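You operate a simulated robot arm through the tools that you are given. There is no shell and no other tool. Be economical: measure what you need, move in short steps, check, and stop when the job is done.

The job below is to be done with a simulated robot arm. You get a single attempt, and the scene is never put back.

## Task
Fetch the blue brake pad and set it on top of the white box on the top of the island bench.

The check looks at the end state, three seconds after you hand in, the way a careful person would. Anything else that was tipped, shoved, dropped, spilled or broken makes it a failure.

## Robot
A 6-joint arm with a two-finger parallel gripper, fixed in place. Base frame: the origin is at the foot of the arm, x ahead of it, y to its left, z up; the work surface is at about z = 0. Lengths are in mm, angles in degrees, forces in N, time in s.
With the tool pointing down near the work surface it reaches from about 160 to 420 mm from the base axis. Its first joint turns from -66.0 to 66.0 degrees. Payload 1.57 kg.
The TCP is the grasp point between the finger pads, 30 mm short of the fingertips. In the tool frame z runs along the fingers and y along their closing line. The gripper opens to 80 mm. The fingers are 17 mm wide and 12 mm thick; the gripper's body (40 by 82 mm) begins 80 mm behind the TCP.
Orientation is told as [roll, pitch, yaw] about the base's x, y, z axes, in that order, counted from this pose: with the fingers straight down and closing along the base's y, the tool's x points along the base's -x, its y along +y and its z along -z.

## Interface
- The arm moves only by the tool step_arm. Its argument "deltas" is a list of rows, each a list of 5 numbers: the finger opening in mm, from 0 to 80, then the shift along the base's x, y, z in mm, then the turn about the base's z in degrees. In form: [[hand, x, y, z, twist], ...]. A call has 1 to 12 rows; each row is the pose to reach, as a shift and turn from the pose commanded when the call began. A row lasts 0.2 s, in which the tool goes at most 50 mm and 8.6 degrees; a call with a longer step from one row to the next is refused whole, and so is a gripper value outside its range. Where a pose cannot be reached the arm comes as near as it can. A force on the tool above 40 N (or 10 N above the force at the start of the call, whichever is more), or a blocked arm, ends the call early, and 0.2 s more pass. The fingers move at their own pace (about 153 mm/s each) and stop on an object; they squeeze with about 37 N. The grip force told is the motor's: it shows also when the fingers shut on nothing. Time passes only in rows, and 0.2 s behind the last, so rows that repeat a pose let the fingers close. It gives the time, the measured TCP pose, the force on the tool (base axes), the opening and the grip force at its end, in the units of the frame above (readings bear some noise), and new pictures: "views" is both (left out), scene, wrist or none.
- Cameras (640 x 400 px; columns grow to the right, rows downward): "scene" is fixed at [69.6, -344.5, 431]; the picture's right is [0.62, -0.79, 0.00], its down [-0.41, -0.32, -0.85] and it looks along [0.67, 0.52, -0.53] (base axes); focal length 251 px, centre (320, 200). "wrist" rides on the gripper at [72, -7, -122] in the tool frame; the picture's right is [0.09, 1.00, 0.00], its down [-0.84, 0.08, -0.54] and it looks along [-0.54, 0.05, 0.84] (tool axes); focal length 238 px, centre (320, 200). There is no depth. A picture from a camera that has moved, and an enlarged one, comes with that camera's place and axes in the base frame and with its lens.
- inspect(camera, box): a new picture of the part [left, top, right, bottom] of that camera's present view, enlarged. The clock stands still meanwhile.
- close_job(): hands the job in; it is judged then, once.

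Work in short steps. Places have to be worked out from the pictures, the camera data and where the tool is seen: move nearer, look again, correct. Check each grasp and each placing, and mend what went wrong. You have 90 turns and 170 pictures in all, those below and enlarged ones among them. Open the gripper and draw the arm clear of the work before you hand the job in, unless the task says otherwise; then end with one line.

The tools are called by a JSON object that holds its "fn" and its "kwargs". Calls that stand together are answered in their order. step_arm: Moves the arm, as the interface text tells. Its arguments: {"type":"object","properties":{"deltas":{"type":"array","items":{"type":"array","items":{"type":"number"}}},"views":{"type":"string","enum":["both","scene","wrist","none"]}},"required":["deltas"]} The other tools are called the same way: inspect (camera, box) takes an enlarged picture of a part of a camera's view; close_job () hands the job in.

At the start:

```text
time: 0.0
tool_pos: [240.6, -95.0, 270.1]
ee_rot: [0.0, 0.0, -0.1]
contact_force: [-0.1, -0.8, -0.2]
width: 80.1
gripper_force: 0.2
```

scene: 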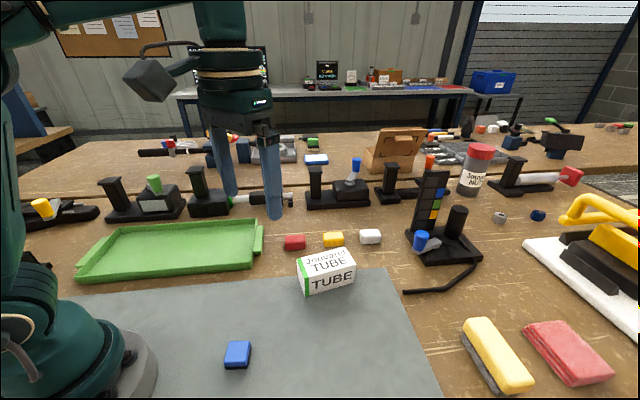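
wrist: 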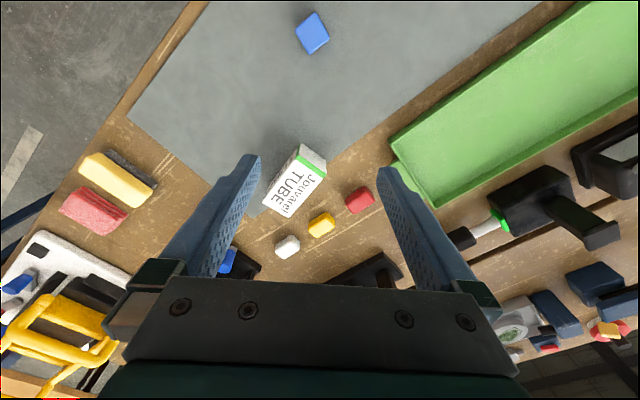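

The blue block looks to be near (155,-110) and the white TUBE box near (375,-125). I'll enlarge both to measure them.

{"fn": "inspect", "kwargs": {"camera": "scene", "box": [200, 230, 400, 380]}}

{"fn": "inspect", "kwargs": {"camera": "wrist", "box": [230, 0, 390, 260]}}

{"fn": "inspect", "kwargs": {"camera": "scene", "box": [240, 100, 600, 300]}}

```text
2.67 times, centred on (300, 305) of scene
camera zoom: at [69.6, -344.5, 431.0], right [0.62, -0.79, 0.0], down [-0.41, -0.32, -0.85], along [0.67, 0.52, -0.53], focal length 670 px, centre (373, -80)
```

zoom: 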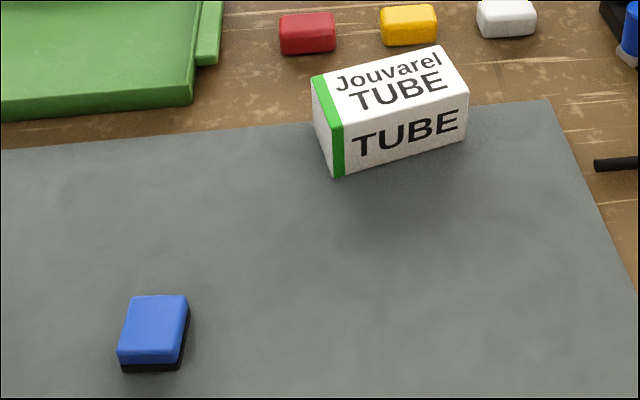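

```text
1.54 times, centred on (310, 130) of wrist
camera zoom: at [167.1, -101.9, 393.5], right [-0.09, 1.0, 0.0], down [0.84, 0.08, 0.54], along [0.54, 0.05, -0.84], focal length 367 px, centre (335, 308)
```

zoom: 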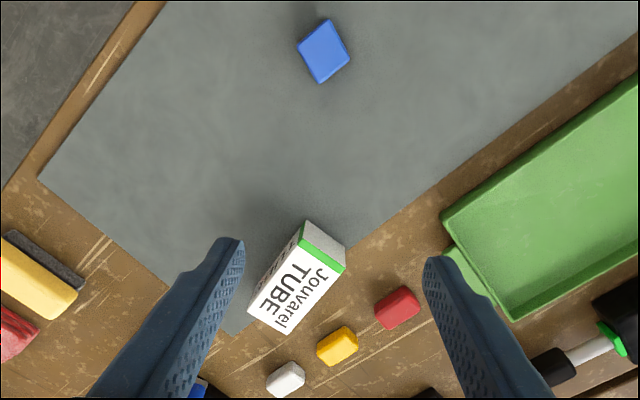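

```text
1.78 times, centred on (420, 200) of scene
camera zoom: at [69.6, -344.5, 431.0], right [0.62, -0.79, 0.0], down [-0.41, -0.32, -0.85], along [0.67, 0.52, -0.53], focal length 447 px, centre (142, 200)
```

zoom: 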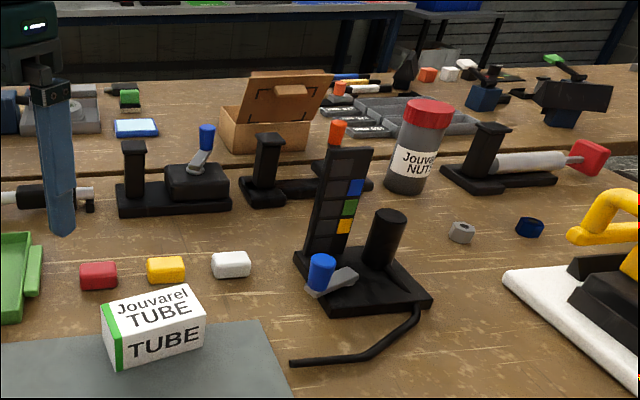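

The block is about 31x36 mm at (154,-114), with its short side along roughly 48°. The box top is centred near (373,-127). I'll go above the block with the fingers turned to close on the short side.

{"fn": "step_arm", "kwargs": {"deltas": [[80, -15, -4, -25, -8], [80, -30, -7, -50, -16], [80, -45, -10, -75, -24], [80, -60, -14, -100, -32], [80, -75, -17, -125, -38], [80, -87, -19, -150, -43], [80, -87, -19, -170, -43], [80, -87, -19, -170, -43]]}}

```text
time: 1.8
tool_pos: [152.6, -113.9, 100.9]
ee_rot: [0.0, 0.0, -42.9]
contact_force: [-0.4, -0.2, 0.2]
width: 80.1
gripper_force: 0.1
camera wrist: at [94.6, -69.3, 223.5], right [0.61, 0.79, 0.0], down [0.67, -0.51, 0.54], along [0.43, -0.33, -0.84], focal length 238 px, centre (320, 200)
```

scene: 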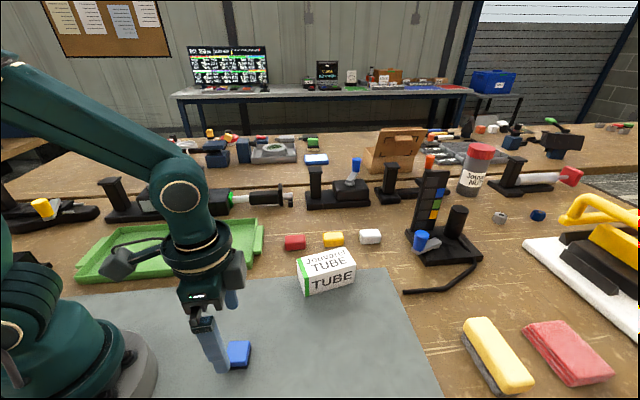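
wrist: 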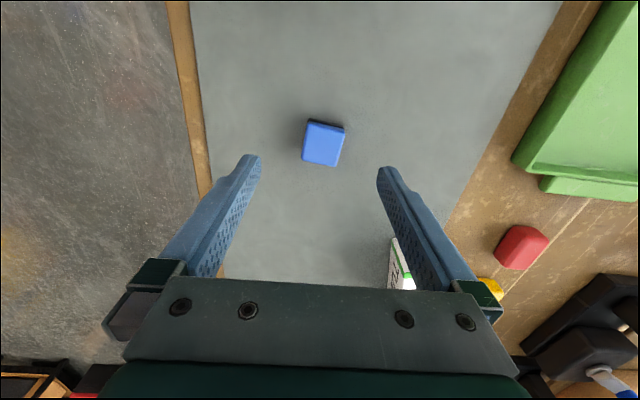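

The block is between the fingers. I'll enlarge it to refine its yaw.

{"fn": "inspect", "kwargs": {"camera": "wrist", "box": [272, 105, 376, 175]}}

```text
5.71 times, centred on (324, 140) of wrist
camera zoom: at [94.6, -69.3, 223.5], right [0.61, 0.79, 0.0], down [0.67, -0.51, 0.54], along [0.43, -0.33, -0.84], focal length 1362 px, centre (297, 543)
```

zoom: 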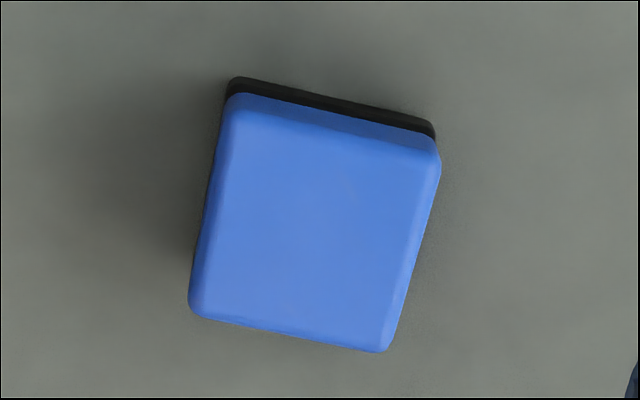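

The block's edges lie at 40.5° and its centre is at about (156,-113.5). I'll trim the yaw by -6.5°, descend to z≈34 and close.

{"fn": "step_arm", "kwargs": {"deltas": [[80, 3, 0, 0, -6.5], [80, 3, 0, -20, -6.5], [80, 3, 0, -40, -6.5], [80, 3, 0, -55, -6.5], [80, 3, 0, -67, -6.5], [80, 3, 0, -67, -6.5]]}}

```text
time: 3.2
tool_pos: [155.2, -114.4, 33.5]
ee_rot: [0.0, 0.0, -49.5]
contact_force: [-0.3, -0.3, -0.2]
width: 80.3
gripper_force: 0.1
camera wrist: at [103.0, -63.7, 156.2], right [0.7, 0.72, 0.0], down [0.6, -0.59, 0.54], along [0.39, -0.38, -0.84], focal length 238 px, centre (320, 200)
```

scene: 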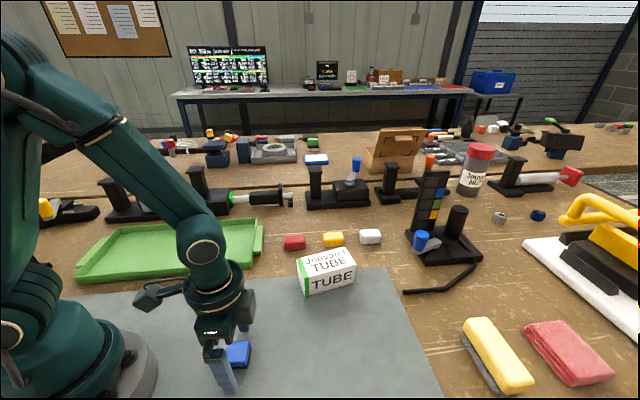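
wrist: 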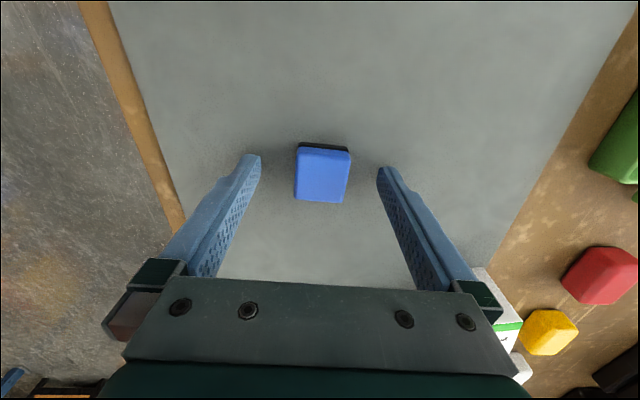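

The block is centred and square between the fingertips. Closing now.

{"fn": "step_arm", "kwargs": {"deltas": [[60, 0, 0, 0, 0], [40, 0, 0, 0, 0], [20, 0, 0, 0, 0], [20, 0, 0, 0, 0]], "views": "wrist"}}

```text
time: 4.2
tool_pos: [154.4, -114.1, 33.2]
ee_rot: [0.0, 0.0, -49.3]
contact_force: [0.8, -0.4, 0.7]
width: 33.1
gripper_force: 36.7
camera wrist: at [103.0, -63.7, 156.4], right [0.7, 0.72, 0.0], down [0.6, -0.59, 0.54], along [0.39, -0.38, -0.84], focal length 238 px, centre (320, 200)
```

wrist: 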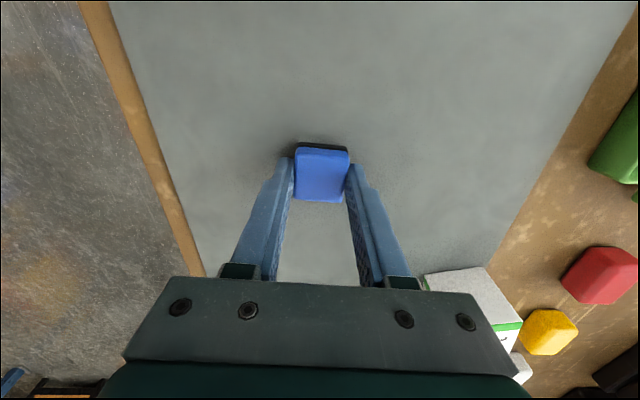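

The block is gripped at 33 mm with 37 N. I'll lift it and carry it high to just short of the box, turning toward the box's axis.

{"fn": "step_arm", "kwargs": {"deltas": [[20, 0, 0, 30, 0], [20, 0, 0, 70, 0], [20, 0, 0, 110, 0], [20, 20, 0, 140, 0], [20, 50, -2, 147, 4], [20, 80, -4, 147, 8], [20, 110, -6, 147, 12], [20, 140, -8, 147, 16], [20, 160, -10, 147, 16], [20, 160, -10, 147, 16]]}}

```text
time: 6.4
tool_pos: [314.5, -124.7, 180.6]
ee_rot: [0.0, 0.2, -33.3]
contact_force: [0.1, -1.2, 0.3]
width: 33.2
gripper_force: 36.4
camera wrist: at [250.9, -90.7, 303.4], right [0.47, 0.88, 0.0], down [0.74, -0.4, 0.54], along [0.48, -0.26, -0.84], focal length 238 px, centre (320, 200)
```

scene: 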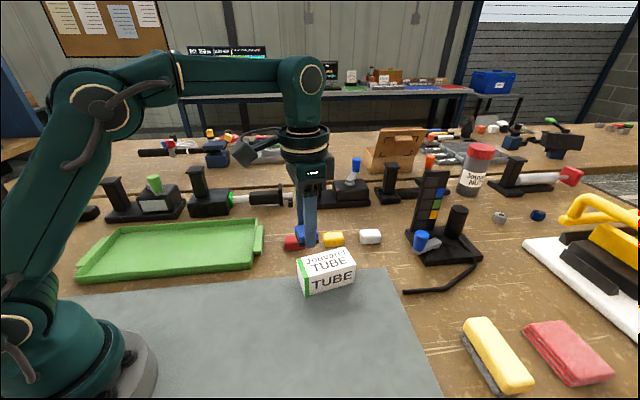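
wrist: 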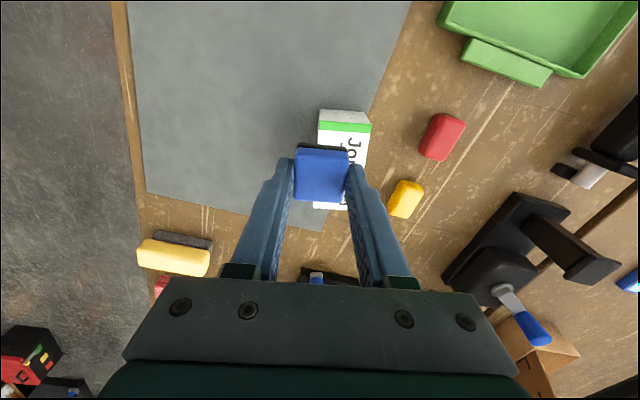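

The block is held firmly. I'll zoom on the box in both views to triangulate its top.

{"fn": "inspect", "kwargs": {"camera": "wrist", "box": [290, 95, 400, 220]}}

{"fn": "inspect", "kwargs": {"camera": "scene", "box": [280, 220, 376, 300]}}

```text
3.20 times, centred on (345, 158) of wrist
camera zoom: at [250.9, -90.7, 303.4], right [0.47, 0.88, 0.0], down [0.74, -0.4, 0.54], along [0.48, -0.26, -0.84], focal length 763 px, centre (240, 336)
```

zoom: 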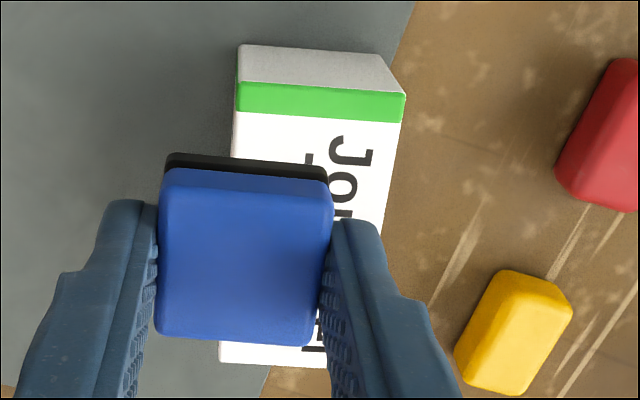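

```text
5.00 times, centred on (328, 260) of scene
camera zoom: at [69.6, -344.5, 431.0], right [0.62, -0.79, 0.0], down [-0.41, -0.32, -0.85], along [0.67, 0.52, -0.53], focal length 1257 px, centre (280, -100)
```

zoom: 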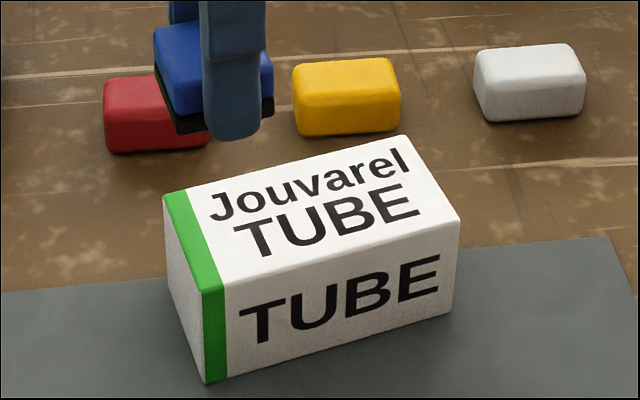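

The triangulation agrees: the box top is at z≈55, centred at (367,-130), 108x53 mm, with its long axis at -33°. Touchdown should come at TCP z≈88. I'll go above it and down to z≈105.

{"fn": "step_arm", "kwargs": {"deltas": [[20, 26, -2, 0, 0], [20, 52, -5, 0, 0], [20, 52, -5, -25, 0], [20, 52, -5, -50, 0], [20, 52, -5, -75, 0], [20, 52, -5, -75, 0]]}}

{"fn": "inspect", "kwargs": {"camera": "scene", "box": [280, 200, 400, 300]}}

```text
time: 7.8
tool_pos: [367.9, -129.0, 104.0]
ee_rot: [0.1, 0.0, -33.4]
contact_force: [-0.3, -0.1, -0.2]
width: 33.2
gripper_force: 37.6
out of reach, approached as far as the arm can: row 2
camera wrist: at [303.8, -95.2, 228.0], right [0.47, 0.88, 0.0], down [0.74, -0.4, 0.54], along [0.48, -0.26, -0.84], focal length 238 px, centre (320, 200)
```

scene: 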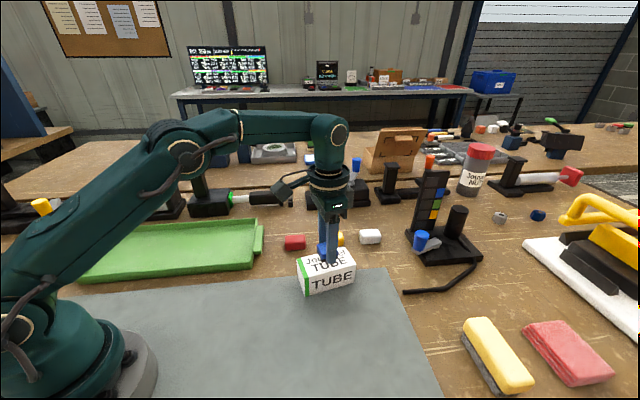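
wrist: 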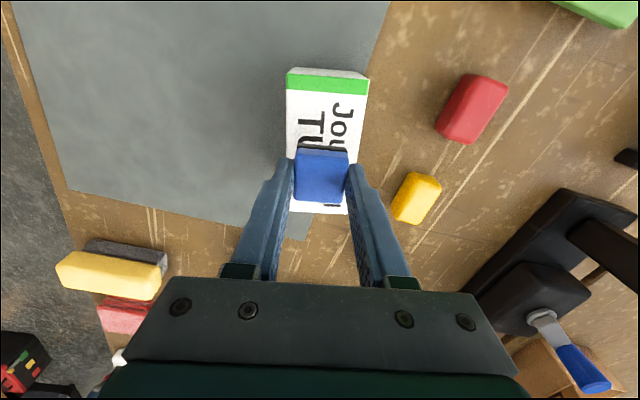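

```text
4.00 times, centred on (340, 250) of scene
camera zoom: at [69.6, -344.5, 431.0], right [0.62, -0.79, 0.0], down [-0.41, -0.32, -0.85], along [0.67, 0.52, -0.53], focal length 1005 px, centre (240, 0)
```

zoom: 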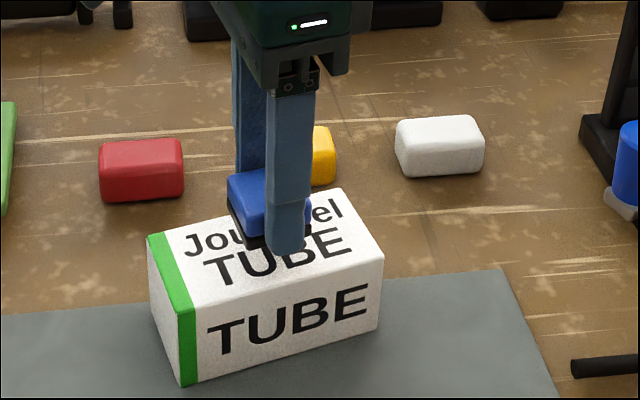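

The block is centred above the box with about 15 mm left. I'll lower slowly to about z=90.

{"fn": "step_arm", "kwargs": {"deltas": [[20, -0.5, -0.5, -5, 0], [20, -0.5, -0.5, -9, 0], [20, -0.5, -0.5, -12, 0], [20, -0.5, -0.5, -14, 0], [20, -0.5, -0.5, -14, 0]], "views": "none"}}

{"fn": "inspect", "kwargs": {"camera": "scene", "box": [300, 220, 372, 280]}}

```text
time: 9.0
tool_pos: [367.1, -129.8, 92.2]
ee_rot: [0.0, 0.0, -33.4]
contact_force: [0.4, -0.5, 0.4]
width: 32.9
gripper_force: 37.0
```

```text
6.67 times, centred on (336, 250) of scene
camera zoom: at [69.6, -344.5, 431.0], right [0.62, -0.79, 0.0], down [-0.41, -0.32, -0.85], along [0.67, 0.52, -0.53], focal length 1676 px, centre (213, -133)
```

zoom: 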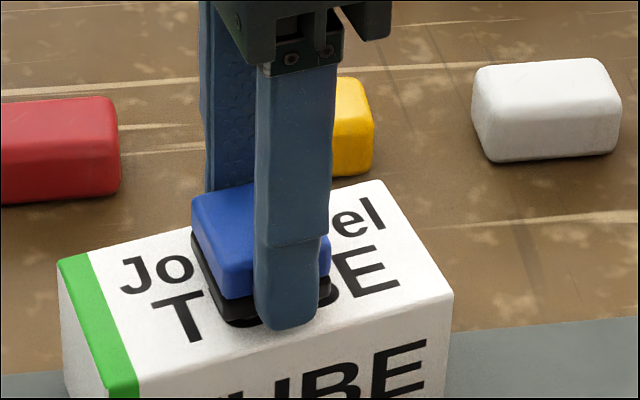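

No contact yet, so I'll creep down a millimetre at a time while watching the force.

{"fn": "step_arm", "kwargs": {"deltas": [[20, 0, 0, -1, 0], [20, 0, 0, -2, 0], [20, 0, 0, -2, 0]], "views": "none"}}

```text
time: 9.8
tool_pos: [367.2, -130.0, 89.8]
ee_rot: [0.0, 0.1, -33.5]
contact_force: [-0.6, -0.1, -0.9]
width: 33.2
gripper_force: 36.9
```

{"fn": "step_arm", "kwargs": {"deltas": [[20, 0, 0, -0.7, 0], [20, 0, 0, -1.4, 0], [20, 0, 0, -1.4, 0]], "views": "none"}}

{"fn": "inspect", "kwargs": {"camera": "scene", "box": [300, 220, 372, 280]}}

```text
time: 10.6
tool_pos: [366.5, -129.6, 88.5]
ee_rot: [0.0, 0.0, -33.4]
contact_force: [-0.6, -0.1, 1.4]
width: 33.1
gripper_force: 37.2
```

```text
6.67 times, centred on (336, 250) of scene
camera zoom: at [69.6, -344.5, 431.0], right [0.62, -0.79, 0.0], down [-0.41, -0.32, -0.85], along [0.67, 0.52, -0.53], focal length 1676 px, centre (213, -133)
```

zoom: 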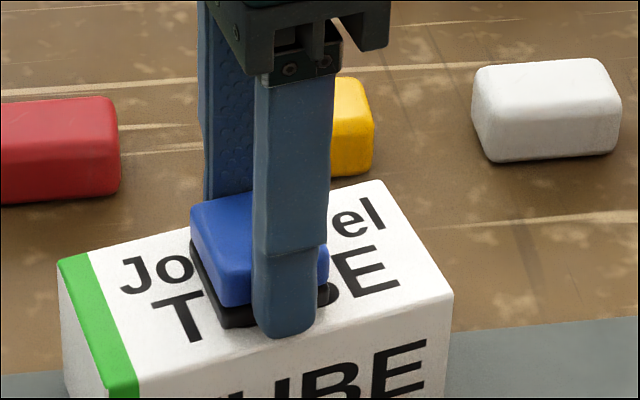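

The force reads 1.4 N, which may be light contact, so I'll creep a little more to confirm.

{"fn": "step_arm", "kwargs": {"deltas": [[20, 0, 0, -0.6, 0], [20, 0, 0, -0.6, 0]], "views": "none"}}

```text
time: 11.2
tool_pos: [367.6, -130.0, 87.6]
ee_rot: [0.0, 0.0, -33.4]
contact_force: [-3.3, 1.7, 11.2]
width: 33.0
gripper_force: 37.2
```

11 N upward confirms contact. I'll ease up 0.5 mm, open, then rise.

{"fn": "step_arm", "kwargs": {"deltas": [[20, 0, 0, 0.4, 0], [40, 0, 0, 0.4, 0], [60, 0, 0, 0.6, 0], [60, 0, 0, 0.6, 0]]}}

```text
time: 12.2
tool_pos: [366.2, -130.3, 89.1]
ee_rot: [0.0, 0.0, -33.4]
contact_force: [-0.8, 0.2, -0.6]
width: 60.1
gripper_force: 0.1
camera wrist: at [302.6, -95.6, 210.9], right [0.47, 0.88, 0.0], down [0.74, -0.4, 0.54], along [0.48, -0.26, -0.84], focal length 238 px, centre (320, 200)
```

scene: 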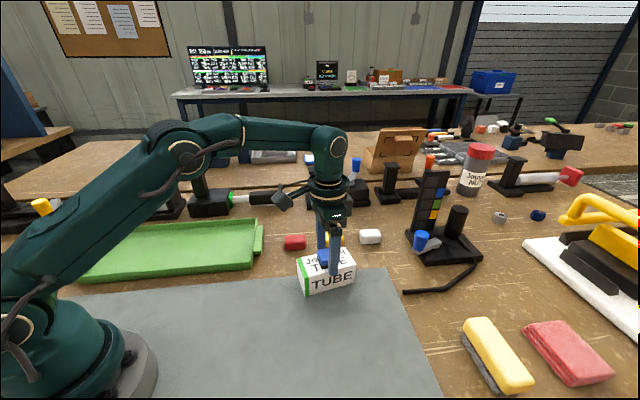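
wrist: 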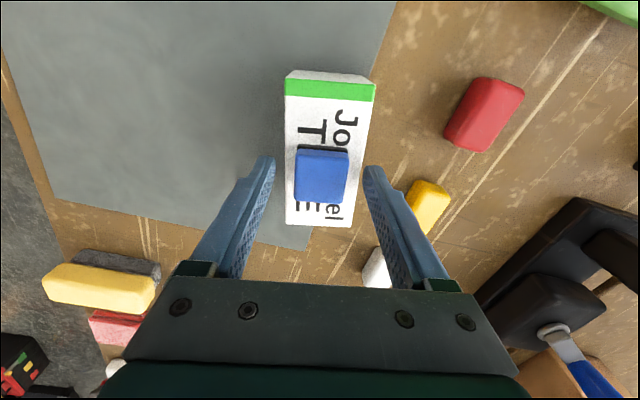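

The pad sits free on the box. I'll rise straight up and draw back.

{"fn": "step_arm", "kwargs": {"deltas": [[60, 0, 0, 15, 0], [60, 0, 0, 40, 0], [60, -5, 0, 75, 0], [60, -30, 5, 110, 0], [60, -70, 15, 140, 0], [60, -110, 30, 160, 0], [60, -140, 40, 160, 0], [60, -140, 40, 160, 0]]}}

{"fn": "inspect", "kwargs": {"camera": "scene", "box": [280, 200, 400, 300]}}

```text
refused: row 5 steps farther than a row can; nothing moved
```

```text
4.00 times, centred on (340, 250) of scene
camera zoom: at [69.6, -344.5, 431.0], right [0.62, -0.79, 0.0], down [-0.41, -0.32, -0.85], along [0.67, 0.52, -0.53], focal length 1005 px, centre (240, 0)
```

zoom: 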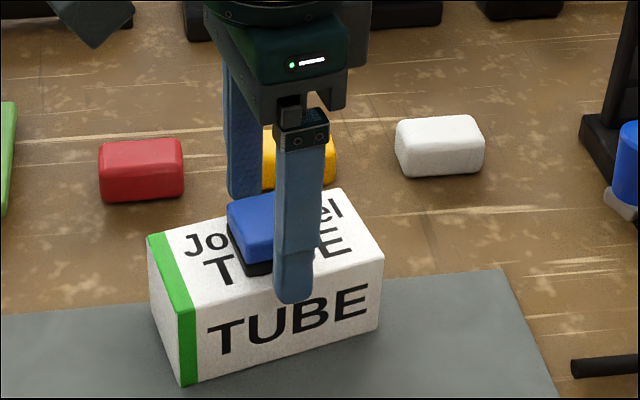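

One row was too long, so the call was refused. I'll retract with shorter steps.

{"fn": "step_arm", "kwargs": {"deltas": [[60, 0, 0, 15, 0], [60, 0, 0, 40, 0], [60, -5, 0, 70, 0], [60, -25, 5, 95, 0], [60, -55, 12, 120, 0], [60, -85, 22, 140, 0], [60, -115, 32, 150, 0], [60, -140, 40, 160, 0], [60, -140, 40, 160, 0]]}}

{"fn": "inspect", "kwargs": {"camera": "scene", "box": [280, 200, 400, 300]}}

```text
time: 14.2
tool_pos: [226.8, -88.6, 248.7]
ee_rot: [0.0, 0.1, -33.4]
contact_force: [0.3, 1.1, 0.2]
width: 59.8
gripper_force: 0.1
camera wrist: at [162.6, -55.5, 371.4], right [0.47, 0.88, 0.0], down [0.74, -0.4, 0.54], along [0.48, -0.26, -0.84], focal length 238 px, centre (320, 200)
```

scene: 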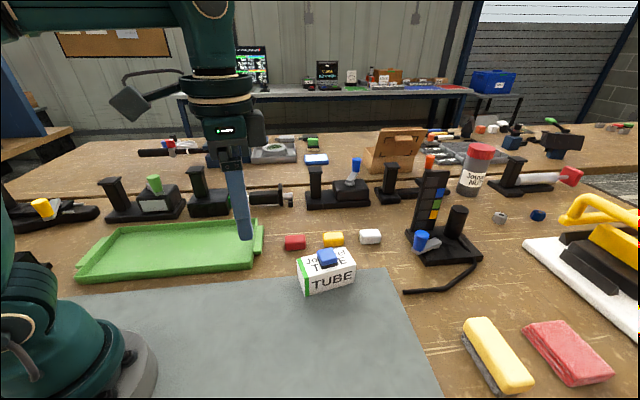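
wrist: 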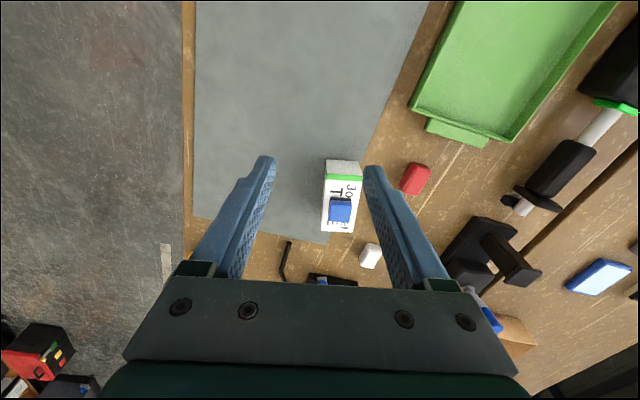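

```text
4.00 times, centred on (340, 250) of scene
camera zoom: at [69.6, -344.5, 431.0], right [0.62, -0.79, 0.0], down [-0.41, -0.32, -0.85], along [0.67, 0.52, -0.53], focal length 1005 px, centre (240, 0)
```

zoom: 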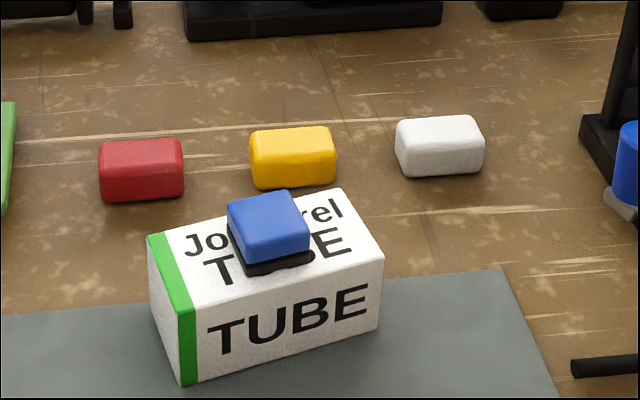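

The pad rests flat and centred on the box, nothing else has moved, and the arm is clear, so I'm handing in.

{"fn": "close_job", "kwargs": {}}

```text
The job is handed in.
```

The blue brake pad is resting flat and centred on top of the white TUBE box; nothing else was moved, the gripper is open and the arm is clear.
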